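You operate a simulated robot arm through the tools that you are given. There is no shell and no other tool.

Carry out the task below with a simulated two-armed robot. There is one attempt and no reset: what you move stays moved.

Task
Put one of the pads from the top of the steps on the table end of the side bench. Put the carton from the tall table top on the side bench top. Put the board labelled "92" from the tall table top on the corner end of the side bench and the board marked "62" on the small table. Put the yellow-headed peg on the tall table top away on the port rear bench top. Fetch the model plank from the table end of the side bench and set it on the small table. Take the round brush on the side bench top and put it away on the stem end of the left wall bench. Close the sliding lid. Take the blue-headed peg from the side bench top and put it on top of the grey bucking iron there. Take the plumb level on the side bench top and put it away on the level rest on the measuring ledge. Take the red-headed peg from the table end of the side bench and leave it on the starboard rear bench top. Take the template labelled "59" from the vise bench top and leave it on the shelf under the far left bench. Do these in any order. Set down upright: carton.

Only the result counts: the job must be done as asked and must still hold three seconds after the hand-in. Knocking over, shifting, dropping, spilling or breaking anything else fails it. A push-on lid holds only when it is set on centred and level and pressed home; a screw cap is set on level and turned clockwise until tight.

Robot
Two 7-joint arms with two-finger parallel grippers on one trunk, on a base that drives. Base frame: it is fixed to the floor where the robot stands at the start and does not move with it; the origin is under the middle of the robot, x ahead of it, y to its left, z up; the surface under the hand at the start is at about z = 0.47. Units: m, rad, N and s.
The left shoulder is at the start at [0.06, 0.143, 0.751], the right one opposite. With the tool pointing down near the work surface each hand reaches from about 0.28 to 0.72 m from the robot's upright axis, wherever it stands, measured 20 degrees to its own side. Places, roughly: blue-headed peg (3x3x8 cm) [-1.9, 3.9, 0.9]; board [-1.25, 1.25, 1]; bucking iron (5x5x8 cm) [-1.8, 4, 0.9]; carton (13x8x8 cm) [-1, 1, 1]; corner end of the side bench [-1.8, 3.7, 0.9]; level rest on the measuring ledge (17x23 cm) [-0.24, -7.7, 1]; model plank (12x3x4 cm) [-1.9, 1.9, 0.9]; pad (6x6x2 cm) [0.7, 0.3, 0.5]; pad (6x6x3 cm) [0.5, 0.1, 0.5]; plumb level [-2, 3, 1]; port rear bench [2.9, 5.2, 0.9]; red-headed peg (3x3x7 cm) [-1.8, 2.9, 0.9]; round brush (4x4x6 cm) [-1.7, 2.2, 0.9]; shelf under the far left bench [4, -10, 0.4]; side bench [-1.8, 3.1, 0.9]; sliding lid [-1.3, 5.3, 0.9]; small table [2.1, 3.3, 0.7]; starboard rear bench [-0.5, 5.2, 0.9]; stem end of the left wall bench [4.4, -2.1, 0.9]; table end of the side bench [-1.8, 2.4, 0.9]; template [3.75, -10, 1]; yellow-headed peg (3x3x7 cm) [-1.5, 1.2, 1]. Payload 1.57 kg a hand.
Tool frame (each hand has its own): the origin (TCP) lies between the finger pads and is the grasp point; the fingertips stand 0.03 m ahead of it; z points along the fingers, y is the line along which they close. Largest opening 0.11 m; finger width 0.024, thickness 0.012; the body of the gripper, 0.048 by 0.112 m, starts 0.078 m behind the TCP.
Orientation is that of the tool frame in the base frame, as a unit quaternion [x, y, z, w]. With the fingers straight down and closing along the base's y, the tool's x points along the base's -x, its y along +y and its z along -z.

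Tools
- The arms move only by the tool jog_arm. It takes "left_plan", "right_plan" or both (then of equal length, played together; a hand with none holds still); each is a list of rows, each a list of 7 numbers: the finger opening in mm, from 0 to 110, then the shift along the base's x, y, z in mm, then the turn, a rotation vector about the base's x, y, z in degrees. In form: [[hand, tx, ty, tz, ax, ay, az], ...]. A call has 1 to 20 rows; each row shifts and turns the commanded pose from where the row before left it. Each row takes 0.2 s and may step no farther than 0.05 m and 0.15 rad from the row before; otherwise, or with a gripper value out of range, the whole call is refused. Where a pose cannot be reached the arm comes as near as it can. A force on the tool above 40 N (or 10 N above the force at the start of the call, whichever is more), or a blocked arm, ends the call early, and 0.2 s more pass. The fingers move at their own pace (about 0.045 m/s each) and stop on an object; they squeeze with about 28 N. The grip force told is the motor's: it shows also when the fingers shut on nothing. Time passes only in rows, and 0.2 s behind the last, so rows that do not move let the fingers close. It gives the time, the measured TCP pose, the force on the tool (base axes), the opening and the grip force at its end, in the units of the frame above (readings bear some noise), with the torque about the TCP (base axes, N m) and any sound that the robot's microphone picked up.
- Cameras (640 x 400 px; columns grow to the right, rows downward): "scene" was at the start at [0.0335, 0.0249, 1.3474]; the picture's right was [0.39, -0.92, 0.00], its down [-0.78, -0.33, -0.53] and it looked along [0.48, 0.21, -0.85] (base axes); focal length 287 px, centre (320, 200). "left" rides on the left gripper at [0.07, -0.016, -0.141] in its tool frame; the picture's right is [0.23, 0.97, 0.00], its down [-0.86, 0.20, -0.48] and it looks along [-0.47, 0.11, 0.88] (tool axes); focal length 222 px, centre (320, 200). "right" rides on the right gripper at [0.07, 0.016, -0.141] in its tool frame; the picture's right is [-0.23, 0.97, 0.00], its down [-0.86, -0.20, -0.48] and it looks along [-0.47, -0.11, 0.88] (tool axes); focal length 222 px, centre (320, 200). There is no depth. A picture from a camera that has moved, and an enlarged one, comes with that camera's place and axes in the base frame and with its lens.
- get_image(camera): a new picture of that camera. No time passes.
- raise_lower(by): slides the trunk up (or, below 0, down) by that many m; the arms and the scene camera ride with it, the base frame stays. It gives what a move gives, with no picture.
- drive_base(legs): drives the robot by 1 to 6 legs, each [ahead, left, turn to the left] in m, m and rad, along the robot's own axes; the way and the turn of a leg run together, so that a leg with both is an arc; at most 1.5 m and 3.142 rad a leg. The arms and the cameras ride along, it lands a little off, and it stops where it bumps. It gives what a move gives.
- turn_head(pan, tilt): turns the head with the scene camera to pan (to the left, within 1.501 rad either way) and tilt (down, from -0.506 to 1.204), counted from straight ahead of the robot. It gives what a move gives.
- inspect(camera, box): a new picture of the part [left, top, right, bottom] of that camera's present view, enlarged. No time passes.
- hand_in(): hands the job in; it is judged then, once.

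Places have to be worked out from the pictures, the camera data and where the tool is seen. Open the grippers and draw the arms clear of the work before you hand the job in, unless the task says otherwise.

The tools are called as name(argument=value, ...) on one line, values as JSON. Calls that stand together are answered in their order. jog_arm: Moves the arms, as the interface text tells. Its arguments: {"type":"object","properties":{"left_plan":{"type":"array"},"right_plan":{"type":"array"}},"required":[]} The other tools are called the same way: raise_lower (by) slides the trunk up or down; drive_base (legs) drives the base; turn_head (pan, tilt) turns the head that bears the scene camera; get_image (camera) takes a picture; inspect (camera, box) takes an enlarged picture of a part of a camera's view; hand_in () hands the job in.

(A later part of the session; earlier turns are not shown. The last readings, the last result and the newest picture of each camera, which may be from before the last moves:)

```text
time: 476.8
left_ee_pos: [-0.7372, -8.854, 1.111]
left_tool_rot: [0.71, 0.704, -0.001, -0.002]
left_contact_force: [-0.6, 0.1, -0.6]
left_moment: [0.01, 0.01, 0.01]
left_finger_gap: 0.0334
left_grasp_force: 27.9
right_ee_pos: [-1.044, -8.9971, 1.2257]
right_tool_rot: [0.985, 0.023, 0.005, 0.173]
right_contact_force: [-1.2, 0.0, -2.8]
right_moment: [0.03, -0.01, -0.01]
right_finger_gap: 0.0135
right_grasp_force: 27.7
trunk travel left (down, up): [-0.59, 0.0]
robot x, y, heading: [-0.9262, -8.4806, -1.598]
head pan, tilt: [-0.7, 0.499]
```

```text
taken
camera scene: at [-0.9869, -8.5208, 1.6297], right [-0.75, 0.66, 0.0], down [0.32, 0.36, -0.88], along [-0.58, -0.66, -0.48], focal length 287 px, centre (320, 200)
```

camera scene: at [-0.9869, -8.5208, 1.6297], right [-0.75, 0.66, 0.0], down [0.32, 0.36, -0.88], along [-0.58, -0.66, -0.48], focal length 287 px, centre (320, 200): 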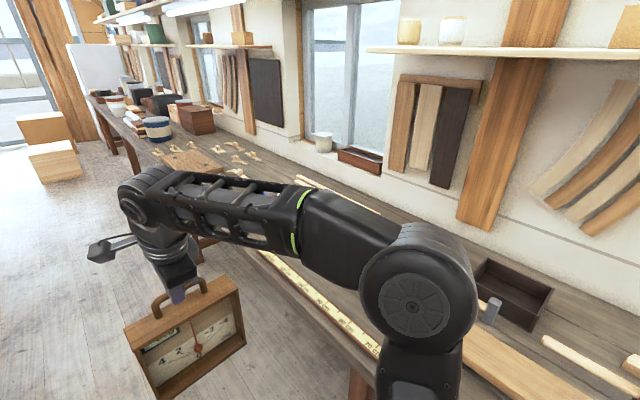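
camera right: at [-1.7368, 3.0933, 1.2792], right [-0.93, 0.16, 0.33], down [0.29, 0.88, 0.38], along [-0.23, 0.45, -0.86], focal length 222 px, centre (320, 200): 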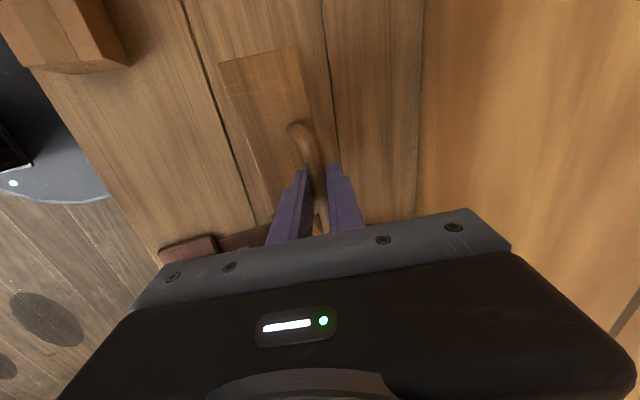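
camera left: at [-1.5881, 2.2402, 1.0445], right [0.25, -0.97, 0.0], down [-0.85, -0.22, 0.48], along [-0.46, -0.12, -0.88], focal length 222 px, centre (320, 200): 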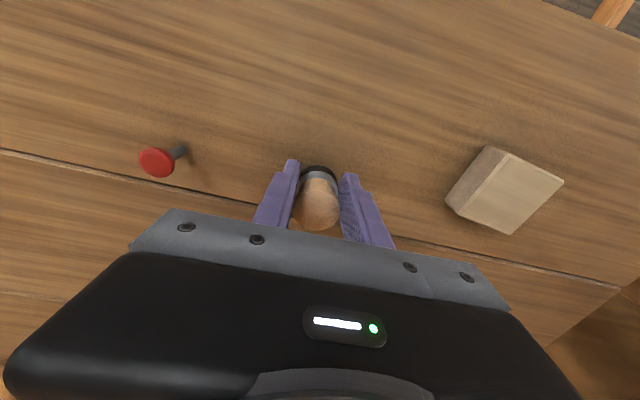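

There is room to turn here: hull edge x≈0, ledge ends near y=-8.0. I turn left to face +x.

drive_base(legs=[[0, 0, 1.597]])

turn_head(pan=0.5, tilt=0.6)

get_image(camera="scene")

```text
time: 481.2
left_ee_pos: [-0.5654, -8.2726, 1.1101]
left_tool_rot: [-0.021, 1.0, -0.002, -0.001]
left_contact_force: [-0.2, -0.1, -0.9]
left_moment: [-0.03, 0.02, -0.04]
left_finger_gap: 0.0337
left_grasp_force: 28.1
right_ee_pos: [-0.4057, -8.571, 1.2246]
right_tool_rot: [0.661, 0.73, 0.128, 0.115]
right_contact_force: [0.6, 0.5, -3.7]
right_moment: [0.03, 0.0, -0.01]
right_finger_gap: 0.0134
right_grasp_force: 27.9
trunk travel left (down, up): [-0.59, 0.0]
robot x, y, heading: [-0.9292, -8.4796, 0.023]
head pan, tilt: [-0.7, 0.499]
```

```text
time: 482.6
left_ee_pos: [-0.5647, -8.2714, 1.1104]
left_tool_rot: [-0.021, 1.0, -0.001, -0.001]
left_contact_force: [-0.3, 0.0, -0.4]
left_moment: [0.02, 0.01, 0.0]
left_finger_gap: 0.0333
left_grasp_force: 28.1
right_ee_pos: [-0.4048, -8.5704, 1.2257]
right_tool_rot: [0.661, 0.73, 0.128, 0.115]
right_contact_force: [0.5, 1.0, -3.3]
right_moment: [0.04, 0.01, 0.0]
right_finger_gap: 0.0134
right_grasp_force: 28.1
trunk travel left (down, up): [-0.59, 0.0]
robot x, y, heading: [-0.9275, -8.483, 0.027]
head pan, tilt: [0.499, 0.6]
```

```text
taken
camera scene: at [-0.8803, -8.4388, 1.6206], right [0.5, -0.87, 0.0], down [-0.49, -0.28, -0.82], along [0.71, 0.41, -0.57], focal length 287 px, centre (320, 200)
```

scene: 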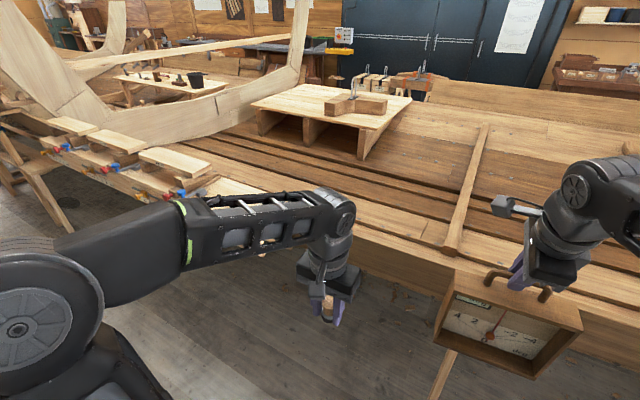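

Now I raise the level higher (bottom ≈1.05) and draw it slightly in before strafing along the ledge.

jog_arm(right_plan=[[5, -20, 0, 20, 0, 0, 0], [5, -20, 0, 25, 0, 0, 0], [5, -10, 0, 25, 0, 0, 0], [5, 0, 0, 0, 0, 0, 0]], left_plan=[[10, -20, 10, 0, 0, 0, 0], [10, -20, 10, 0, 0, 0, 0], [10, -10, 0, 0, 0, 0, 0], [10, 0, 0, 0, 0, 0, 0]])

drive_base(legs=[[0, 0.8, -0.025]])

turn_head(pan=-0.1, tilt=0.7)

get_image(camera="scene")

get_image(camera="right")

```text
time: 483.6
left_ee_pos: [-0.6148, -8.2512, 1.1103]
left_tool_rot: [-0.021, 1.0, -0.002, -0.002]
left_contact_force: [-0.1, -0.2, -0.5]
left_moment: [0.0, -0.03, -0.01]
left_finger_gap: 0.0337
left_grasp_force: 28.0
right_ee_pos: [-0.456, -8.5718, 1.2957]
right_tool_rot: [0.661, 0.731, 0.128, 0.115]
right_contact_force: [0.3, 0.8, -2.3]
right_moment: [-0.01, -0.04, 0.0]
right_finger_gap: 0.0137
right_grasp_force: 27.4
trunk travel left (down, up): [-0.59, 0.0]
robot x, y, heading: [-0.9277, -8.4803, 0.021]
head pan, tilt: [0.499, 0.6]
```

```text
time: 487.9
left_ee_pos: [-0.6104, -7.4587, 1.1104]
left_tool_rot: [-0.001, 1.0, -0.002, -0.001]
left_contact_force: [0.0, -0.6, -0.2]
left_moment: [-0.02, 0.02, 0.01]
left_finger_gap: 0.0336
left_grasp_force: 28.0
right_ee_pos: [-0.463, -7.7838, 1.2952]
right_tool_rot: [0.675, 0.718, 0.126, 0.118]
right_contact_force: [-0.3, 0.8, -3.9]
right_moment: [0.01, 0.03, -0.01]
right_finger_gap: 0.0131
right_grasp_force: 28.1
trunk travel left (down, up): [-0.59, 0.0]
robot x, y, heading: [-0.929, -7.6752, -0.012]
head pan, tilt: [0.499, 0.6]
```

```text
time: 488.9
left_ee_pos: [-0.6094, -7.4572, 1.112]
left_tool_rot: [-0.001, 1.0, -0.002, -0.001]
left_contact_force: [0.0, -0.6, 0.4]
left_moment: [-0.01, 0.0, 0.0]
left_finger_gap: 0.0337
left_grasp_force: 27.8
right_ee_pos: [-0.4644, -7.7838, 1.2951]
right_tool_rot: [0.675, 0.717, 0.126, 0.119]
right_contact_force: [-0.8, -0.4, -2.9]
right_moment: [0.0, 0.0, 0.03]
right_finger_gap: 0.0135
right_grasp_force: 27.7
trunk travel left (down, up): [-0.59, 0.0]
robot x, y, heading: [-0.9346, -7.6769, -0.013]
head pan, tilt: [-0.099, 0.7]
```

```text
taken
camera scene: at [-0.8771, -7.6864, 1.612], right [-0.11, -0.99, 0.0], down [-0.64, 0.07, -0.76], along [0.76, -0.09, -0.64], focal length 287 px, centre (320, 200)
```

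scene: 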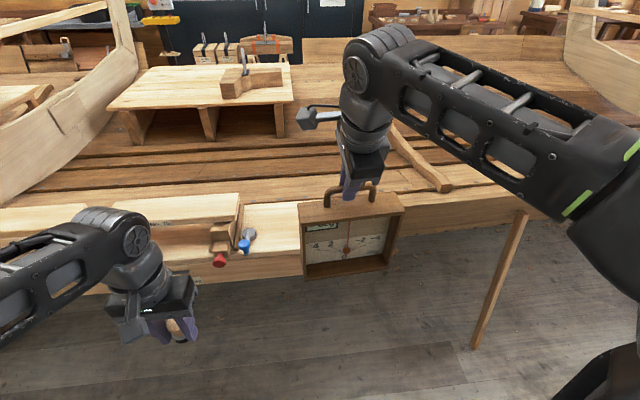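

```text
taken
camera right: at [-0.5025, -7.7153, 1.4328], right [0.93, -0.17, 0.33], down [-0.3, -0.87, 0.38], along [0.23, -0.45, -0.86], focal length 222 px, centre (320, 200)
```

right: 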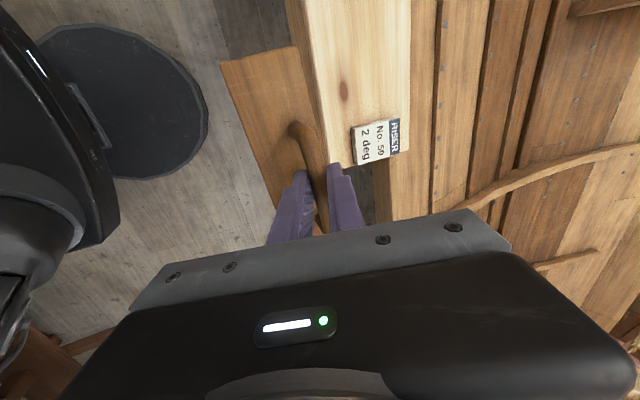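

The free rest area runs from the clamp at y≈-7.55 to the riser block at y≈-7.80. I raise the left hand, then move base so that the level comes over the rest at bottom height 1.05.

jog_arm(left_plan=[[10, 0, 20, 40, 0, 0, 0], [10, 0, 20, 40, 0, 0, 0], [10, 0, 0, 0, 0, 0, 0]])

drive_base(legs=[[0, 0.1, 0.012], [0.2, 0, 0]])

turn_head(pan=-0.3, tilt=0.85)

get_image(camera="scene")

get_image(camera="right")

get_image(camera="left")

```text
time: 489.7
left_ee_pos: [-0.6103, -7.4218, 1.1787]
left_tool_rot: [-0.003, 1.0, -0.007, 0.002]
left_contact_force: [0.0, -0.9, -0.9]
left_moment: [-0.05, 0.03, -0.01]
left_finger_gap: 0.0335
left_grasp_force: 28.0
left hand out of reach, approached as far as the arm can: row 2
right_ee_pos: [-0.4627, -7.7809, 1.2949]
right_tool_rot: [0.676, 0.717, 0.125, 0.119]
right_contact_force: [0.6, 1.6, -4.4]
right_moment: [0.01, 0.01, -0.05]
right_finger_gap: 0.0135
right_grasp_force: 28.6
trunk travel left (down, up): [-0.59, 0.0]
robot x, y, heading: [-0.9365, -7.6756, -0.015]
head pan, tilt: [-0.099, 0.7]
```

```text
time: 492.0
left_ee_pos: [-0.414, -7.324, 1.1794]
left_tool_rot: [-0.01, 1.0, -0.004, 0.003]
left_contact_force: [-0.4, 0.6, 0.0]
left_moment: [0.01, 0.04, -0.01]
left_finger_gap: 0.0333
left_grasp_force: 28.3
right_ee_pos: [-0.2606, -7.682, 1.2945]
right_tool_rot: [0.671, 0.722, 0.126, 0.117]
right_contact_force: [0.1, 0.5, -4.3]
right_moment: [0.06, 0.01, 0.02]
right_finger_gap: 0.0132
right_grasp_force: 28.3
trunk travel left (down, up): [-0.59, 0.0]
robot x, y, heading: [-0.7326, -7.5767, 0.001]
head pan, tilt: [-0.099, 0.7]
```

```text
time: 492.7
left_ee_pos: [-0.4163, -7.3236, 1.1807]
left_tool_rot: [-0.009, 1.0, -0.004, 0.003]
left_contact_force: [0.4, 0.3, -1.0]
left_moment: [0.0, 0.05, 0.0]
left_finger_gap: 0.0337
left_grasp_force: 28.1
right_ee_pos: [-0.2645, -7.6808, 1.2949]
right_tool_rot: [0.67, 0.721, 0.127, 0.118]
right_contact_force: [0.5, 0.2, -3.6]
right_moment: [0.02, 0.0, -0.01]
right_finger_gap: 0.0134
right_grasp_force: 28.9
trunk travel left (down, up): [-0.59, 0.0]
robot x, y, heading: [-0.7269, -7.5802, -0.004]
head pan, tilt: [-0.3, 0.85]
```

```text
taken
camera scene: at [-0.6881, -7.6039, 1.5997], right [-0.3, -0.96, 0.0], down [-0.72, 0.22, -0.66], along [0.63, -0.2, -0.75], focal length 287 px, centre (320, 200)
```

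scene: 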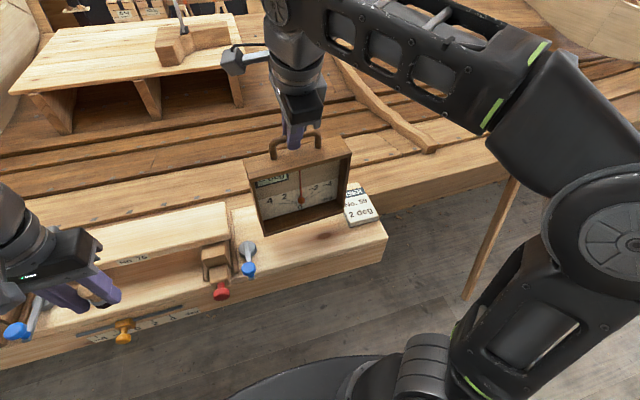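

```text
taken
camera right: at [-0.3033, -7.6134, 1.4329], right [0.93, -0.16, 0.33], down [-0.29, -0.88, 0.38], along [0.23, -0.45, -0.86], focal length 222 px, centre (320, 200)
```

right: 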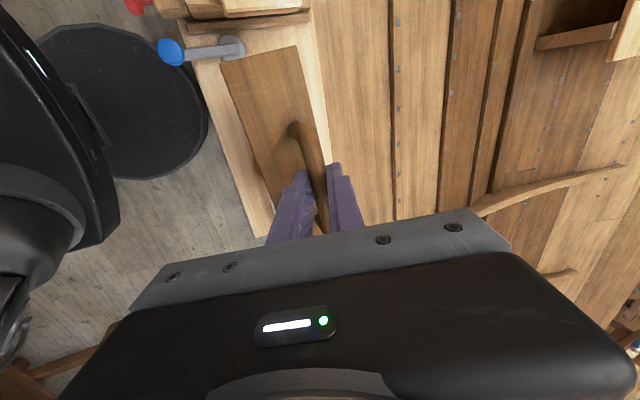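

```text
taken
camera left: at [-0.4858, -7.34, 1.3208], right [-0.25, 0.97, -0.01], down [0.85, 0.22, 0.48], along [0.47, 0.11, -0.88], focal length 222 px, centre (320, 200)
```

left: 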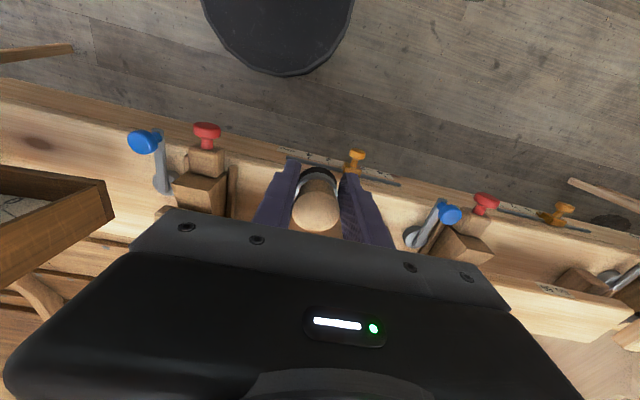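

Measured: level bottom spans y -7.59…-7.796, free area y -7.568…-7.815, ledge x -0.34…-0.115. I shift +25 mm in x and lower partway, then check.

jog_arm(right_plan=[[5, 13, 0, 0, 0, 0, 0], [5, 12, 0, 0, 0, 0, 0], [5, 0, 0, -20, 0, 0, 0], [5, 0, 0, -25, 0, 0, 0], [5, 0, 0, -20, 0, 0, 0], [5, 0, 0, 0, 0, 0, 0]])

inspect(camera="scene", box=[210, 120, 410, 280])

get_image(camera="right")

get_image(camera="left")

```text
time: 494.1
left_ee_pos: [-0.4159, -7.3233, 1.1804]
left_tool_rot: [-0.01, 1.0, -0.004, 0.003]
left_contact_force: [-0.1, 0.6, -0.3]
left_moment: [0.01, 0.02, 0.02]
left_finger_gap: 0.0336
left_grasp_force: 28.1
right_ee_pos: [-0.2372, -7.6785, 1.2312]
right_tool_rot: [0.669, 0.723, 0.128, 0.119]
right_contact_force: [2.2, 2.9, 8.8]
right_moment: [-0.7, -0.18, 0.12]
right_finger_gap: 0.0134
right_grasp_force: 27.9
trunk travel left (down, up): [-0.59, 0.0]
robot x, y, heading: [-0.7326, -7.5793, 0.003]
head pan, tilt: [-0.3, 0.85]
```

```text
2.50 times, centred on (310, 200) of scene
camera zoom: at [-0.6884, -7.6031, 1.5999], right [-0.3, -0.96, 0.0], down [-0.72, 0.22, -0.66], along [0.63, -0.2, -0.75], focal length 719 px, centre (345, 200)
```

zoom: 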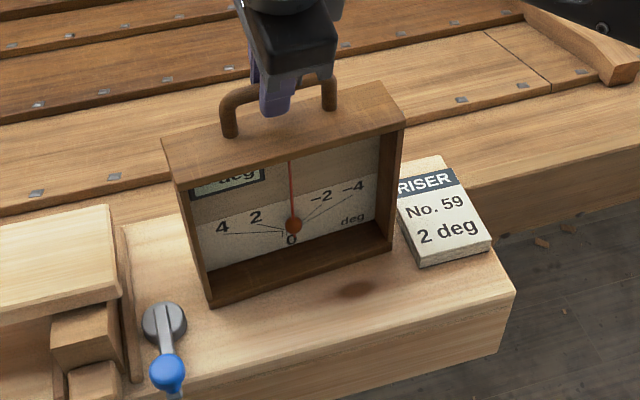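

```text
taken
camera right: at [-0.2786, -7.6113, 1.3698], right [0.93, -0.16, 0.34], down [-0.29, -0.88, 0.38], along [0.24, -0.45, -0.86], focal length 222 px, centre (320, 200)
```

right: 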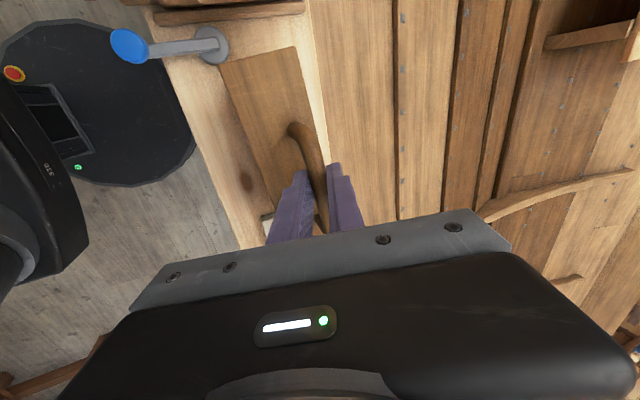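

```text
taken
camera left: at [-0.4861, -7.3393, 1.321], right [-0.25, 0.97, -0.01], down [0.85, 0.22, 0.48], along [0.47, 0.11, -0.88], focal length 222 px, centre (320, 200)
```

left: 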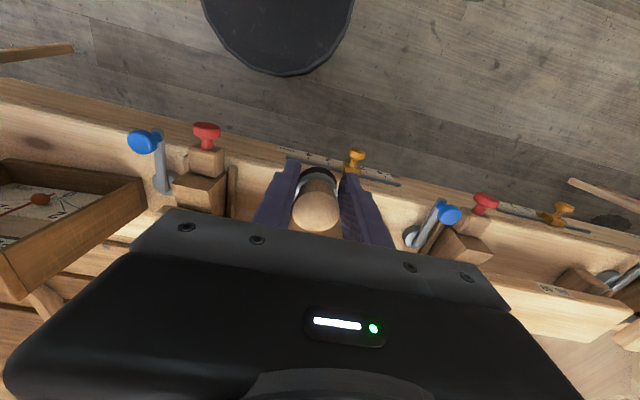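

Contact began (about 12 N) at TCP 1.231, so the ledge top is near z=0.99, touching first at the right end. I lower 2 mm more to settle it flat.

jog_arm(right_plan=[[5, 0, 0, -1.5, 0, 0, 0], [5, 0, 0, -1.5, 0, 0, 0], [5, 0, 0, 0, 0, 0, 0]])

inspect(camera="scene", box=[240, 180, 368, 260])

```text
time: 494.9
left_ee_pos: [-0.4166, -7.3237, 1.1806]
left_tool_rot: [-0.01, 1.0, -0.005, 0.004]
left_contact_force: [0.3, -0.2, -0.6]
left_moment: [0.04, 0.03, 0.03]
left_finger_gap: 0.0336
left_grasp_force: 27.9
right_ee_pos: [-0.2398, -7.6786, 1.2299]
right_tool_rot: [0.67, 0.722, 0.129, 0.119]
right_contact_force: [4.7, 4.4, 29.1]
right_moment: [-0.08, -0.24, 0.23]
right_finger_gap: 0.0135
right_grasp_force: 28.3
trunk travel left (down, up): [-0.59, 0.0]
robot x, y, heading: [-0.7332, -7.5826, -0.003]
head pan, tilt: [-0.3, 0.85]
```

```text
5.00 times, centred on (304, 220) of scene
camera zoom: at [-0.6896, -7.6026, 1.5999], right [-0.3, -0.95, 0.0], down [-0.72, 0.22, -0.66], along [0.63, -0.2, -0.75], focal length 1437 px, centre (400, 100)
```

zoom: 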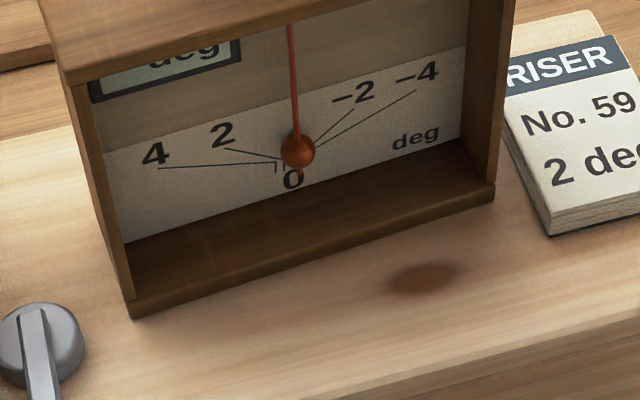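

It now sits flat (29 N, little torque). I ease up 1.5 mm, open and withdraw along the tool axis.

jog_arm(right_plan=[[5, 0, 0, 1.5, 0, 0, 0], [20, 0, 0, 0, 0, 0, 0], [45, 0, 0, 0, 0, 0, 0], [45, 0, 0, 0, 0, 0, 0], [45, -7, 0, 19, 0, 0, 0], [45, -10, 0, 28, 0, 0, 0], [45, -14, 0, 38, 0, 0, 0], [45, -40, 0, 10, 0, 0, 0], [45, 0, 0, 0, 0, 0, 0]])

get_image(camera="scene")

inspect(camera="scene", box=[210, 120, 410, 280])

```text
time: 496.9
left_ee_pos: [-0.4159, -7.3236, 1.1796]
left_tool_rot: [-0.01, 1.0, -0.005, 0.003]
left_contact_force: [0.3, 1.0, -0.7]
left_moment: [-0.02, -0.01, -0.02]
left_finger_gap: 0.0336
left_grasp_force: 28.2
right_ee_pos: [-0.2613, -7.6759, 1.2839]
right_tool_rot: [0.668, 0.729, 0.11, 0.104]
right_contact_force: [0.4, 0.3, 0.3]
right_moment: [-0.02, -0.01, -0.03]
right_finger_gap: 0.0447
right_grasp_force: 0.1
right hand out of reach, approached as far as the arm can: row 7, 8
trunk travel left (down, up): [-0.59, 0.0]
robot x, y, heading: [-0.7313, -7.5786, -0.003]
head pan, tilt: [-0.3, 0.85]
```

```text
taken
camera scene: at [-0.6878, -7.6034, 1.5997], right [-0.3, -0.95, 0.0], down [-0.72, 0.22, -0.66], along [0.63, -0.2, -0.75], focal length 287 px, centre (320, 200)
```

scene: 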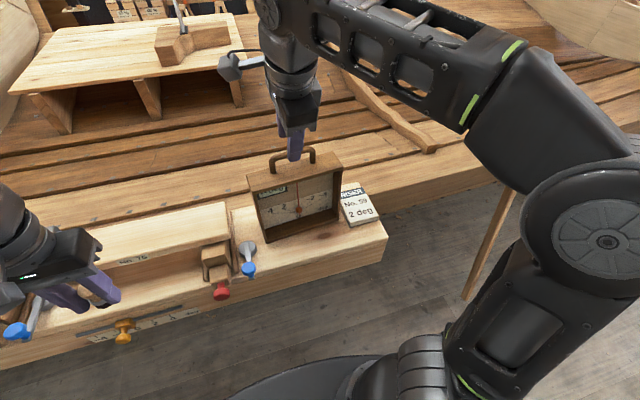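

```text
2.50 times, centred on (310, 200) of scene
camera zoom: at [-0.6878, -7.6034, 1.5997], right [-0.3, -0.95, 0.0], down [-0.72, 0.22, -0.66], along [0.63, -0.2, -0.75], focal length 719 px, centre (345, 200)
```

zoom: 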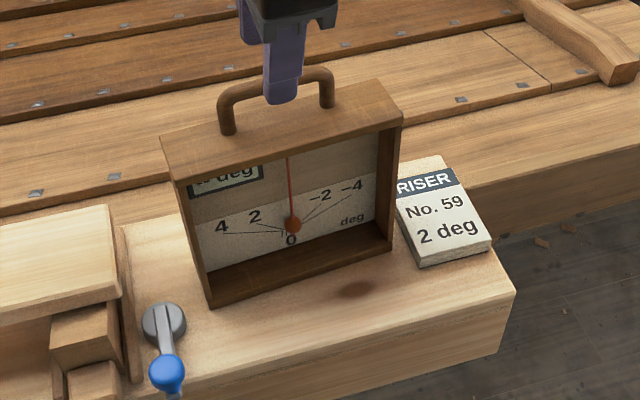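

The level stands on the rest. The hand hit its upper reach; I check that the fingers are above the bar before backing off.

get_image(camera="right")

inspect(camera="scene", box=[250, 100, 350, 190])

```text
taken
camera right: at [-0.2954, -7.6077, 1.4224], right [0.95, -0.15, 0.29], down [-0.26, -0.88, 0.4], along [0.2, -0.45, -0.87], focal length 222 px, centre (320, 200)
```

right: 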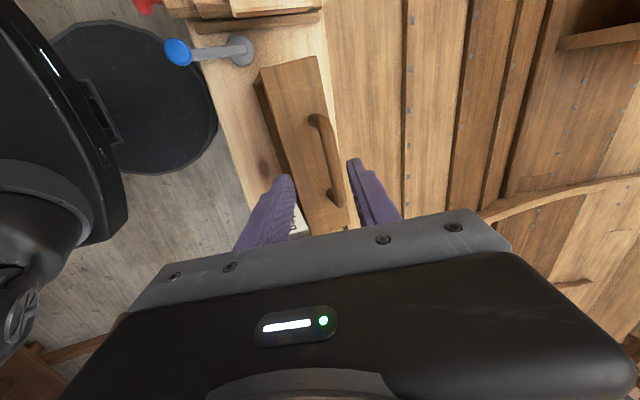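

```text
4.44 times, centred on (300, 145) of scene
camera zoom: at [-0.6878, -7.6034, 1.5997], right [-0.3, -0.95, 0.0], down [-0.72, 0.22, -0.66], along [0.63, -0.2, -0.75], focal length 1278 px, centre (409, 444)
```

zoom: 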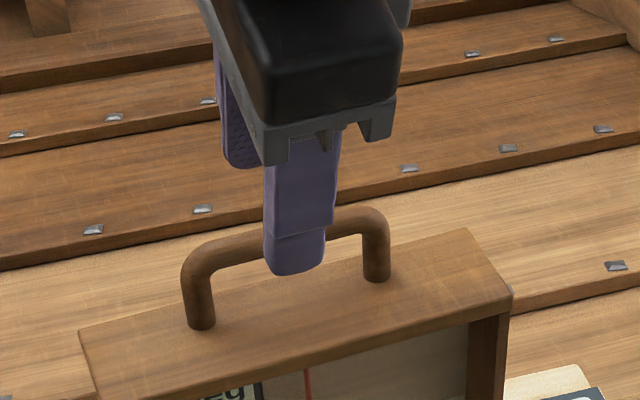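

The fingers are clear above the bar. I back off 0.2 m, then strafe along the aisle past the ledge's end.

drive_base(legs=[[-0.2, 0, 0]])

turn_head(pan=-0.2, tilt=0.7)

get_image(camera="scene")

```text
time: 498.5
left_ee_pos: [-0.6169, -7.3246, 1.1806]
left_tool_rot: [-0.011, 1.0, -0.005, 0.003]
left_contact_force: [-0.3, 0.4, -0.5]
left_moment: [-0.02, -0.02, 0.03]
left_finger_gap: 0.0336
left_grasp_force: 28.0
right_ee_pos: [-0.4633, -7.6757, 1.2844]
right_tool_rot: [0.667, 0.729, 0.112, 0.104]
right_contact_force: [-0.4, 0.5, 0.2]
right_moment: [0.02, -0.03, -0.05]
right_finger_gap: 0.0453
right_grasp_force: 0.1
trunk travel left (down, up): [-0.59, 0.0]
robot x, y, heading: [-0.9314, -7.5777, -0.001]
head pan, tilt: [-0.3, 0.85]
```

```text
time: 499.2
left_ee_pos: [-0.6159, -7.3223, 1.1809]
left_tool_rot: [-0.011, 1.0, -0.005, 0.003]
left_contact_force: [0.0, 0.2, -0.1]
left_moment: [0.0, 0.03, 0.0]
left_finger_gap: 0.0337
left_grasp_force: 27.7
right_ee_pos: [-0.461, -7.6749, 1.2836]
right_tool_rot: [0.668, 0.729, 0.11, 0.104]
right_contact_force: [0.3, 0.2, 0.3]
right_moment: [-0.02, 0.01, 0.01]
right_finger_gap: 0.045
right_grasp_force: 0.2
trunk travel left (down, up): [-0.59, 0.0]
robot x, y, heading: [-0.9329, -7.5807, 0.003]
head pan, tilt: [-0.201, 0.7]
```

```text
taken
camera scene: at [-0.8797, -7.5977, 1.6119], right [-0.2, -0.98, 0.0], down [-0.63, 0.13, -0.76], along [0.75, -0.15, -0.64], focal length 287 px, centre (320, 200)
```

scene: 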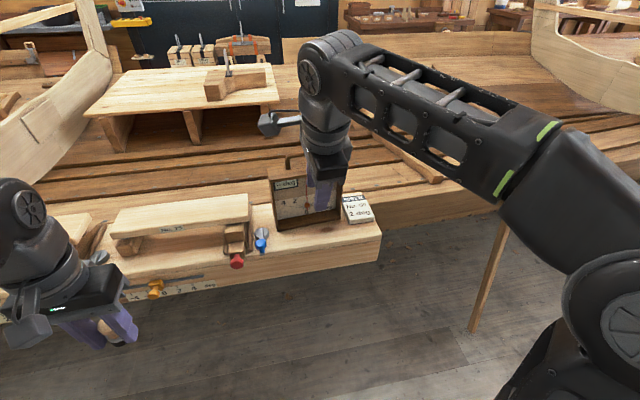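

The level stays put. I bring the right tool back to its natural vertical orientation, a bit lower and nearer.

jog_arm(right_plan=[[60, -20, -10, -30, 0, 5, 0], [60, -20, -10, -30, 0, 5, 0], [60, -10, -10, -30, 0, 5, 0], [60, 0, -10, -30, 0, 5, 0], [60, 0, 0, 0, 0, 0, 8.5], [60, 0, 0, 0, 0, 0, 8.5], [60, 0, 0, 0, 0, 0, 8.5], [60, 0, 0, 0, 0, 0, 8.5], [60, 0, 0, 0, 0, 0, 8.5], [60, 0, 0, 0, 0, 0, 8.5], [60, 0, 0, 0, 0, 0, 8.5], [60, 0, 0, 0, 0, 0, 8.5], [60, 0, 0, 0, 0, 0, 8.5], [60, 0, 0, 0, 0, 0, 8.5]])

```text
time: 502.2
left_ee_pos: [-0.618, -7.3247, 1.1799]
left_tool_rot: [-0.011, 1.0, -0.004, 0.004]
left_contact_force: [0.2, -0.7, -0.9]
left_moment: [0.01, 0.0, 0.02]
left_finger_gap: 0.0337
left_grasp_force: 28.2
right_ee_pos: [-0.5114, -7.7161, 1.1636]
right_tool_rot: [0.001, 1.0, -0.022, -0.013]
right_contact_force: [-0.1, 0.3, -0.5]
right_moment: [-0.01, -0.05, -0.03]
right_finger_gap: 0.06
right_grasp_force: 0.0
trunk travel left (down, up): [-0.59, 0.0]
robot x, y, heading: [-0.9337, -7.5805, -0.001]
head pan, tilt: [-0.201, 0.7]
```

jog_arm(right_plan=[[60, 0, 0, 0, 2.5, -1.5, 0], [60, 0, 0, 0, 0, 0, 0]])

drive_base(legs=[[0, -1.0, 0], [0, 0, -1.57]])

turn_head(pan=0.4, tilt=0.35)

get_image(camera="scene")

```text
time: 502.8
left_ee_pos: [-0.6158, -7.3227, 1.1775]
left_tool_rot: [-0.011, 1.0, -0.005, 0.003]
left_contact_force: [-0.4, 0.1, -0.5]
left_moment: [-0.03, 0.01, 0.03]
left_finger_gap: 0.0333
left_grasp_force: 28.1
right_ee_pos: [-0.5119, -7.7153, 1.1627]
right_tool_rot: [0.002, 1.0, -0.001, -0.001]
right_contact_force: [0.6, 0.0, 0.6]
right_moment: [0.0, 0.0, -0.03]
right_finger_gap: 0.0598
right_grasp_force: 0.0
trunk travel left (down, up): [-0.59, 0.0]
robot x, y, heading: [-0.9314, -7.5771, 0.001]
head pan, tilt: [-0.201, 0.7]
```

```text
time: 511.8
left_ee_pos: [-0.6713, -8.887, 1.1794]
left_tool_rot: [0.694, 0.72, -0.005, 0.0]
left_contact_force: [-1.7, -0.6, 0.9]
left_moment: [0.02, 0.02, -0.01]
left_finger_gap: 0.0338
left_grasp_force: 28.0
right_ee_pos: [-1.0602, -8.9985, 1.1624]
right_tool_rot: [0.703, 0.711, 0.001, -0.001]
right_contact_force: [0.7, -0.2, -0.7]
right_moment: [0.0, -0.03, 0.02]
right_finger_gap: 0.06
right_grasp_force: 0.1
trunk travel left (down, up): [-0.59, 0.0]
robot x, y, heading: [-0.9324, -8.5755, -1.556]
head pan, tilt: [-0.201, 0.7]
```

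```text
time: 512.8
left_ee_pos: [-0.6713, -8.8875, 1.1794]
left_tool_rot: [0.693, 0.721, -0.006, -0.001]
left_contact_force: [0.1, 0.0, 0.0]
left_moment: [0.0, 0.0, -0.01]
left_finger_gap: 0.0334
left_grasp_force: 28.4
right_ee_pos: [-1.0616, -8.9973, 1.1642]
right_tool_rot: [0.703, 0.712, 0.0, -0.001]
right_contact_force: [0.0, 0.1, 0.1]
right_moment: [0.04, 0.01, -0.02]
right_finger_gap: 0.0602
right_grasp_force: 0.2
trunk travel left (down, up): [-0.59, 0.0]
robot x, y, heading: [-0.9283, -8.5759, -1.552]
head pan, tilt: [0.4, 0.351]
```

```text
taken
camera scene: at [-0.8942, -8.6318, 1.6433], right [-0.91, -0.41, 0.0], down [-0.14, 0.31, -0.94], along [0.38, -0.86, -0.34], focal length 287 px, centre (320, 200)
```

scene: 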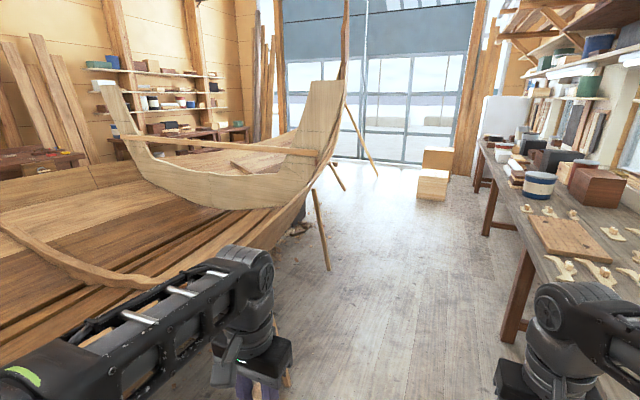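

The far end looks tight (struts, boxes), so I return north by the known aisle in reverse, then go round the other side of the boat.

drive_base(legs=[[0, 0, -0.018], [-1.5, 0, 0], [-1.5, 0, 0], [-1.4, 0, 0], [0, 0.22, 0]])

turn_head(pan=1.0, tilt=0.35)

get_image(camera="scene")

```text
time: 535.4
left_ee_pos: [-0.3696, -4.5142, 1.1806]
left_tool_rot: [0.711, 0.703, -0.007, -0.001]
left_contact_force: [0.3, -0.5, -0.2]
left_moment: [-0.01, 0.02, -0.04]
left_finger_gap: 0.0337
left_grasp_force: 28.4
right_ee_pos: [-0.766, -4.6063, 1.1635]
right_tool_rot: [0.719, 0.695, 0.0, 0.001]
right_contact_force: [0.1, 0.3, 0.4]
right_moment: [0.01, 0.02, -0.04]
right_finger_gap: 0.0599
right_grasp_force: 0.0
trunk travel left (down, up): [-0.59, 0.0]
robot x, y, heading: [-0.613, -4.1862, -1.602]
head pan, tilt: [0.4, 0.351]
```

```text
time: 536.4
left_ee_pos: [-0.3713, -4.5135, 1.1796]
left_tool_rot: [0.71, 0.704, -0.005, -0.001]
left_contact_force: [-0.3, -0.1, 0.1]
left_moment: [-0.02, -0.01, 0.01]
left_finger_gap: 0.0335
left_grasp_force: 27.7
right_ee_pos: [-0.7651, -4.6066, 1.1627]
right_tool_rot: [0.72, 0.694, -0.001, 0.0]
right_contact_force: [-0.1, -0.9, -0.4]
right_moment: [-0.02, -0.02, -0.01]
right_finger_gap: 0.0601
right_grasp_force: 0.2
trunk travel left (down, up): [-0.59, 0.0]
robot x, y, heading: [-0.6139, -4.1928, -1.603]
head pan, tilt: [1.0, 0.351]
```

```text
taken
camera scene: at [-0.5382, -4.2137, 1.6434], right [-0.57, -0.82, 0.0], down [-0.28, 0.19, -0.94], along [0.77, -0.53, -0.34], focal length 287 px, centre (320, 200)
```

scene: 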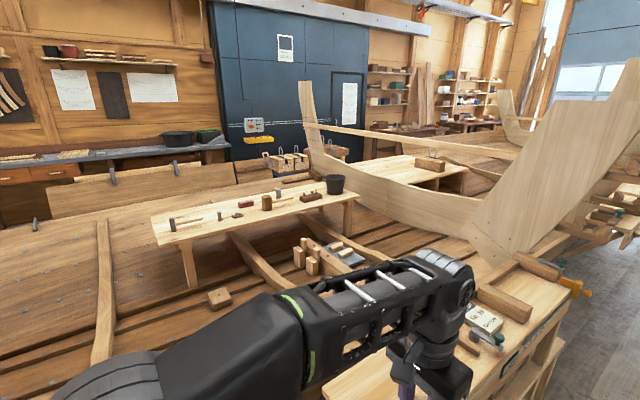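

The wall bench aisle lies at x≈1.9–3.75 on the far side. I keep reversing north along x≈-0.7, then x≈-0.5.

drive_base(legs=[[0, -0.1, 0.033], [-1.5, 0, 0], [-1.5, 0, 0], [0, 0.2, 0]])

```text
time: 553.0
left_ee_pos: [-0.2305, -1.4961, 1.1803]
left_tool_rot: [0.712, 0.702, -0.006, -0.001]
left_contact_force: [-0.6, 0.6, -0.9]
left_moment: [0.01, 0.03, 0.02]
left_finger_gap: 0.0337
left_grasp_force: 28.5
right_ee_pos: [-0.6258, -1.5877, 1.1626]
right_tool_rot: [0.722, 0.692, 0.0, -0.001]
right_contact_force: [1.1, 0.5, 0.3]
right_moment: [0.0, -0.03, 0.03]
right_finger_gap: 0.0599
right_grasp_force: 0.0
trunk travel left (down, up): [-0.59, 0.0]
robot x, y, heading: [-0.4755, -1.1668, -1.608]
head pan, tilt: [1.0, 0.351]
```

drive_base(legs=[[0, 0, 0.037], [-1.5, 0, 0], [-1.5, 0, 0], [-0.65, 0, 0], [0, 0, 1.57], [1.4, 0, 0]])

turn_head(pan=-0.5, tilt=0.3)

get_image(camera="scene")

```text
time: 581.2
left_ee_pos: [1.2855, 2.7098, 1.1804]
left_tool_rot: [-0.019, 1.0, -0.004, 0.003]
left_contact_force: [0.2, 0.8, -0.1]
left_moment: [-0.01, 0.03, 0.03]
left_finger_gap: 0.0336
left_grasp_force: 28.1
right_ee_pos: [1.3984, 2.3214, 1.1636]
right_tool_rot: [-0.006, 1.0, 0.0, -0.001]
right_contact_force: [0.2, -0.7, 0.6]
right_moment: [0.01, -0.01, 0.03]
right_finger_gap: 0.0601
right_grasp_force: 0.1
trunk travel left (down, up): [-0.59, 0.0]
robot x, y, heading: [0.9771, 2.4511, 0.018]
head pan, tilt: [1.0, 0.351]
```

```text
time: 582.8
left_ee_pos: [1.2853, 2.7112, 1.1801]
left_tool_rot: [-0.019, 1.0, -0.004, 0.004]
left_contact_force: [0.5, -0.6, -0.2]
left_moment: [-0.02, 0.02, 0.01]
left_finger_gap: 0.0337
left_grasp_force: 28.1
right_ee_pos: [1.3967, 2.3208, 1.1635]
right_tool_rot: [-0.005, 1.0, 0.0, -0.001]
right_contact_force: [0.1, 0.4, 0.2]
right_moment: [0.0, 0.0, 0.01]
right_finger_gap: 0.0603
right_grasp_force: 0.1
trunk travel left (down, up): [-0.59, 0.0]
robot x, y, heading: [0.9722, 2.4484, 0.018]
head pan, tilt: [-0.499, 0.3]
```

```text
taken
camera scene: at [1.0258, 2.4038, 1.6481], right [-0.46, -0.89, 0.0], down [-0.26, 0.14, -0.96], along [0.85, -0.44, -0.3], focal length 287 px, centre (320, 200)
```

scene: 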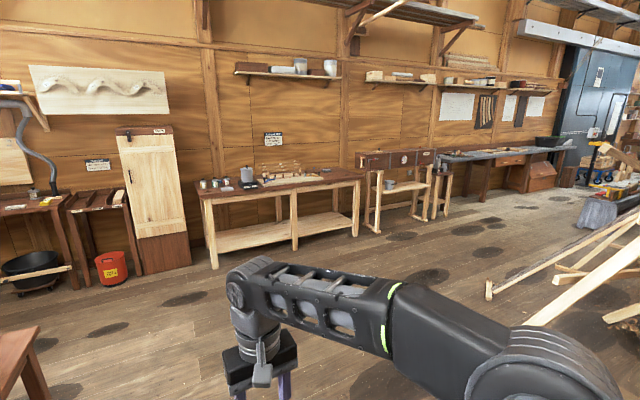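

The wall side is clear: the left wall bench with a grey top begins near y≈-1.9. I drive around to x≈3.25 and down to y≈-2.

drive_base(legs=[[1.5, 0, -0.018], [0.75, 0, 0], [0, 0, -1.57], [1.5, 0, 0], [1.5, 0, 0]])

turn_head(pan=0.3, tilt=0.35)

get_image(camera="scene")

```text
time: 612.1
left_ee_pos: [3.6155, -0.8331, 1.1803]
left_tool_rot: [0.68, 0.733, -0.006, -0.001]
left_contact_force: [0.4, -0.7, -0.1]
left_moment: [0.01, -0.03, 0.01]
left_finger_gap: 0.034
left_grasp_force: 27.6
right_ee_pos: [3.2293, -0.9582, 1.1626]
right_tool_rot: [0.691, 0.723, 0.001, -0.001]
right_contact_force: [0.1, 0.0, 0.2]
right_moment: [0.05, 0.01, -0.02]
right_finger_gap: 0.06
right_grasp_force: 0.2
trunk travel left (down, up): [-0.59, 0.0]
robot x, y, heading: [3.3437, -0.5304, -1.518]
head pan, tilt: [-0.499, 0.3]
```

```text
time: 613.3
left_ee_pos: [3.6143, -0.833, 1.1788]
left_tool_rot: [0.68, 0.733, -0.005, -0.001]
left_contact_force: [0.1, -0.2, -0.4]
left_moment: [0.03, 0.01, -0.01]
left_finger_gap: 0.0336
left_grasp_force: 27.9
right_ee_pos: [3.229, -0.9567, 1.1619]
right_tool_rot: [0.69, 0.723, 0.0, 0.0]
right_contact_force: [0.3, -0.5, 0.0]
right_moment: [-0.04, -0.02, 0.02]
right_finger_gap: 0.06
right_grasp_force: 0.1
trunk travel left (down, up): [-0.59, 0.0]
robot x, y, heading: [3.3428, -0.5256, -1.517]
head pan, tilt: [0.3, 0.351]
```

```text
taken
camera scene: at [3.3743, -0.5891, 1.6434], right [-0.94, -0.35, 0.0], down [-0.12, 0.32, -0.94], along [0.32, -0.88, -0.34], focal length 287 px, centre (320, 200)
```

scene: 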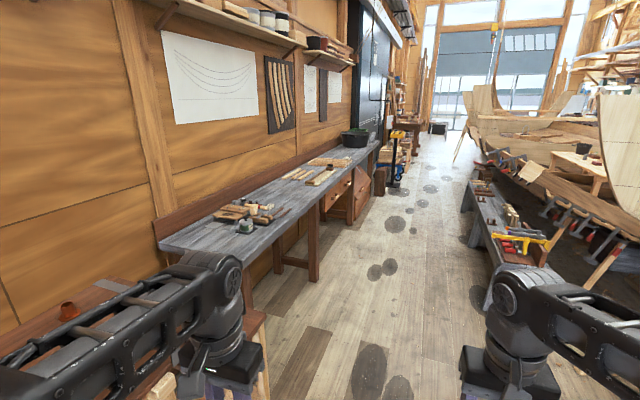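

The bench's near (stem) end has free top before the tool cluster. I move on to y≈-1.9 and turn to face it.

drive_base(legs=[[1.35, 0, -0.05], [0, 0, 1.565]])

turn_head(pan=0.0, tilt=0.55)

get_image(camera="scene")

```text
time: 623.8
left_ee_pos: [3.6952, -1.6258, 1.18]
left_tool_rot: [-0.008, 1.0, -0.004, 0.003]
left_contact_force: [-0.1, -0.5, -0.9]
left_moment: [0.01, 0.01, -0.01]
left_finger_gap: 0.0336
left_grasp_force: 27.6
right_ee_pos: [3.799, -2.0178, 1.1635]
right_tool_rot: [0.005, 1.0, -0.001, -0.001]
right_contact_force: [-0.3, -0.2, -1.1]
right_moment: [0.05, -0.01, -0.02]
right_finger_gap: 0.0598
right_grasp_force: 0.0
trunk travel left (down, up): [-0.59, 0.0]
robot x, y, heading: [3.3786, -1.8809, -0.002]
head pan, tilt: [0.3, 0.351]
```

```text
time: 624.6
left_ee_pos: [3.6958, -1.6263, 1.18]
left_tool_rot: [-0.008, 1.0, -0.004, 0.003]
left_contact_force: [0.5, 0.6, -0.6]
left_moment: [-0.01, -0.01, 0.02]
left_finger_gap: 0.0334
left_grasp_force: 27.8
right_ee_pos: [3.8001, -2.0172, 1.1634]
right_tool_rot: [0.006, 1.0, 0.0, -0.001]
right_contact_force: [-0.1, 1.1, -0.5]
right_moment: [-0.02, 0.04, 0.02]
right_finger_gap: 0.06
right_grasp_force: 0.2
trunk travel left (down, up): [-0.59, 0.0]
robot x, y, heading: [3.375, -1.8777, -0.004]
head pan, tilt: [0.0, 0.55]
```

```text
taken
camera scene: at [3.4379, -1.8811, 1.6251], right [0.0, -1.0, 0.0], down [-0.52, 0.0, -0.85], along [0.85, 0.0, -0.52], focal length 287 px, centre (320, 200)
```

scene: 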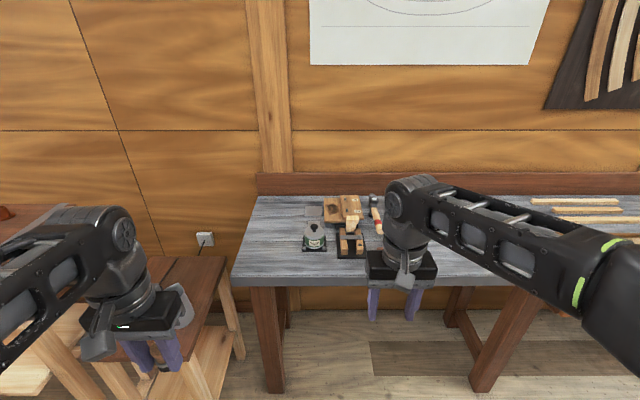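

Free top at about (4.32, -1.73), left of the tools. I drive closer and bring the brush over it.

drive_base(legs=[[0.38, 0, 0]])

jog_arm(left_plan=[[10, 40, -18, -10, 0, 0, 0], [10, 40, -18, -10, 0, 0, 0], [10, 40, -18, -15, 0, 0, 0], [10, 40, -18, -15, 0, 0, 0], [10, 40, -18, -20, 0, 0, 0], [10, 40, -18, -20, 0, 0, 0], [10, 8, 0, -40, 0, 0, 0], [10, 0, 0, -40, 0, 0, 0], [10, 0, 0, 0, 0, 0, 0]])

get_image(camera="left")

get_image(camera="scene")

```text
time: 627.0
left_ee_pos: [4.0713, -1.6262, 1.1796]
left_tool_rot: [-0.009, 1.0, -0.004, 0.002]
left_contact_force: [1.1, 0.1, -1.1]
left_moment: [0.03, 0.02, 0.01]
left_finger_gap: 0.0334
left_grasp_force: 28.4
right_ee_pos: [4.1735, -2.0189, 1.163]
right_tool_rot: [0.004, 1.0, 0.0, -0.001]
right_contact_force: [0.4, 0.1, 0.1]
right_moment: [0.04, 0.06, 0.02]
right_finger_gap: 0.06
right_grasp_force: 0.1
trunk travel left (down, up): [-0.59, 0.0]
robot x, y, heading: [3.7525, -1.8775, -0.005]
head pan, tilt: [0.0, 0.55]
```

```text
time: 629.0
left_ee_pos: [4.3169, -1.7344, 1.0091]
left_tool_rot: [-0.009, 1.0, -0.004, 0.003]
left_contact_force: [0.0, 0.0, -0.8]
left_moment: [0.03, 0.0, 0.0]
left_finger_gap: 0.0334
left_grasp_force: 28.0
right_ee_pos: [4.173, -2.0183, 1.1635]
right_tool_rot: [0.005, 1.0, 0.0, -0.001]
right_contact_force: [-1.5, 0.0, 0.0]
right_moment: [0.0, -0.02, -0.04]
right_finger_gap: 0.06
right_grasp_force: 0.0
trunk travel left (down, up): [-0.59, 0.0]
robot x, y, heading: [3.7527, -1.8801, -0.0]
head pan, tilt: [0.0, 0.55]
```

```text
taken
camera left: at [4.2465, -1.7508, 1.1501], right [-0.24, 0.97, -0.01], down [0.85, 0.22, 0.48], along [0.47, 0.11, -0.88], focal length 222 px, centre (320, 200)
```

left: 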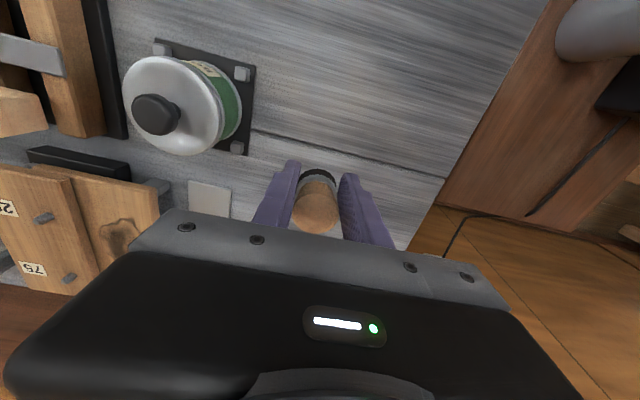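

```text
taken
camera scene: at [3.8118, -1.8826, 1.6251], right [0.0, -1.0, 0.0], down [-0.52, 0.0, -0.85], along [0.85, 0.0, -0.52], focal length 287 px, centre (320, 200)
```

scene: 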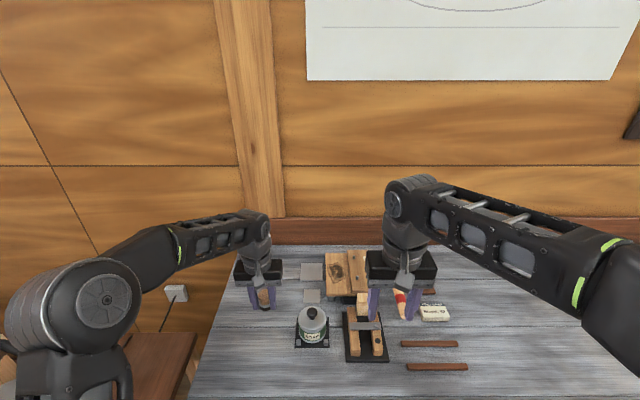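

The place under the brush is free. I lower to near contact.

jog_arm(left_plan=[[10, 0, 0, -35, 0, 0, 0], [10, 0, 0, -30, 0, 0, 0], [10, 0, 0, -15, 0, 0, 0], [10, 0, 0, -8, 0, 0, 0], [10, 0, 0, -4, 0, 0, 0], [10, 0, 0, 0, 0, 0, 0]])

```text
time: 630.0
left_ee_pos: [4.3192, -1.7344, 0.9302]
left_tool_rot: [-0.01, 1.0, -0.004, 0.007]
left_contact_force: [-6.9, 1.4, 17.2]
left_moment: [0.43, 0.44, 0.12]
left_finger_gap: 0.0347
left_grasp_force: 13.8
right_ee_pos: [4.1725, -2.0187, 1.1648]
right_tool_rot: [0.005, 1.0, -0.001, 0.001]
right_contact_force: [0.0, 0.2, 0.7]
right_moment: [0.0, 0.0, 0.02]
right_finger_gap: 0.06
right_grasp_force: 0.0
trunk travel left (down, up): [-0.59, 0.0]
robot x, y, heading: [3.7543, -1.8798, -0.004]
head pan, tilt: [0.0, 0.55]
stopped in row 4 (left hand): the force on the tool passed its limit at 79 N (the readings are from after the stop); the commanded pose is now the measured one
```

The bench here is higher (top ≈0.885) and stopped the motion. I look at the brush before releasing.

inspect(camera="left", box=[220, 110, 420, 250])

inspect(camera="scene", box=[210, 220, 370, 340])

```text
2.86 times, centred on (320, 180) of left
camera zoom: at [4.2477, -1.7509, 1.0707], right [-0.25, 0.97, -0.01], down [0.84, 0.22, 0.49], along [0.48, 0.11, -0.87], focal length 635 px, centre (320, 257)
```

zoom: 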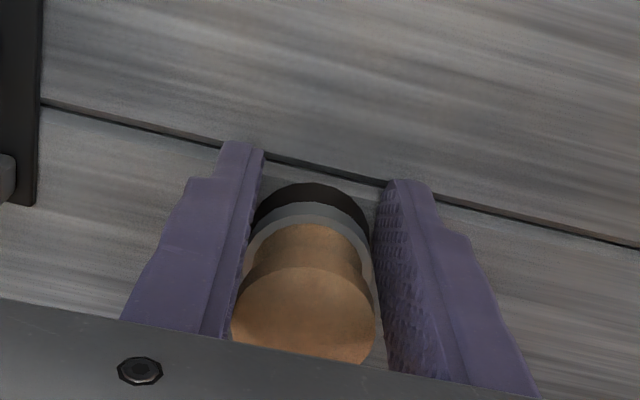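

```text
3.33 times, centred on (290, 280) of scene
camera zoom: at [3.8091, -1.8828, 1.6251], right [0.0, -1.0, 0.0], down [-0.52, 0.0, -0.85], along [0.85, 0.0, -0.52], focal length 958 px, centre (420, -67)
```

zoom: 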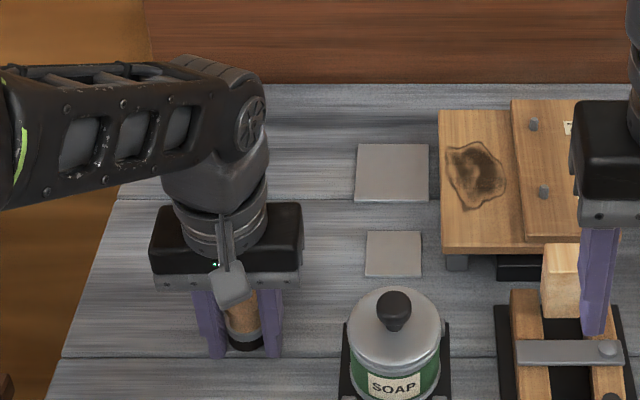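

The brush is upright at the bench. I ease 2 mm and open, then rise.

jog_arm(left_plan=[[10, 0, 0, 1, 0, 0, 0], [10, 0, 0, 0, 0, 0, 0], [38, 0, 0, 0, 0, 0, 0], [50, 0, 0, 0, 0, 0, 0], [70, 0, 0, 0, 0, 0, 0], [70, 0, 0, 0, 0, 0, 0], [70, 0, 0, 25, 0, 0, 0], [70, 0, 0, 45, 0, 0, 0], [70, 0, 0, 45, 0, 0, 0], [70, 0, 0, 45, 0, 0, 0]])

get_image(camera="left")

inspect(camera="scene", box=[210, 220, 370, 340])

```text
time: 632.2
left_ee_pos: [4.321, -1.7354, 1.088]
left_tool_rot: [-0.009, 1.0, -0.005, 0.006]
left_contact_force: [-0.1, 0.4, 0.4]
left_moment: [0.02, 0.01, 0.0]
left_finger_gap: 0.0701
left_grasp_force: 0.2
right_ee_pos: [4.1729, -2.0183, 1.164]
right_tool_rot: [0.005, 1.0, 0.001, 0.001]
right_contact_force: [-0.5, -0.1, 0.2]
right_moment: [-0.04, 0.0, 0.0]
right_finger_gap: 0.0602
right_grasp_force: 0.2
trunk travel left (down, up): [-0.59, 0.0]
robot x, y, heading: [3.7508, -1.8768, -0.001]
head pan, tilt: [0.0, 0.55]
```

```text
taken
camera left: at [4.2494, -1.751, 1.2299], right [-0.24, 0.97, -0.01], down [0.85, 0.22, 0.49], along [0.48, 0.11, -0.87], focal length 222 px, centre (320, 200)
```

left: 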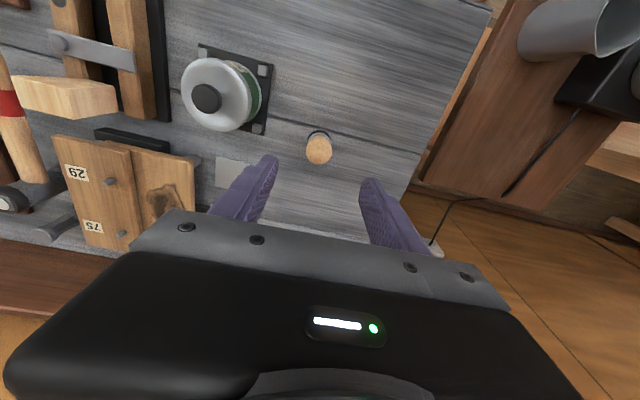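

```text
3.33 times, centred on (290, 280) of scene
camera zoom: at [3.8115, -1.8826, 1.6251], right [0.0, -1.0, 0.0], down [-0.52, 0.0, -0.85], along [0.85, 0.0, -0.52], focal length 958 px, centre (420, -67)
```

zoom: 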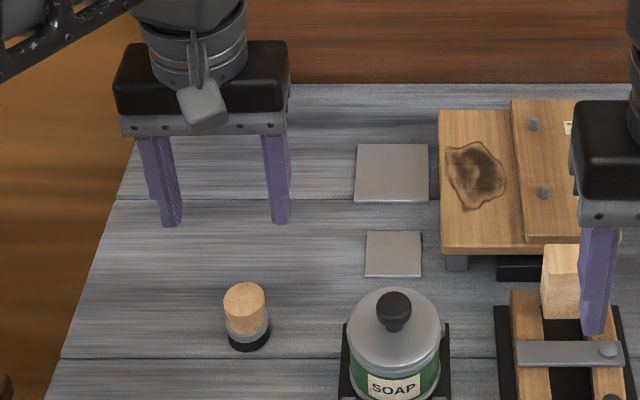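

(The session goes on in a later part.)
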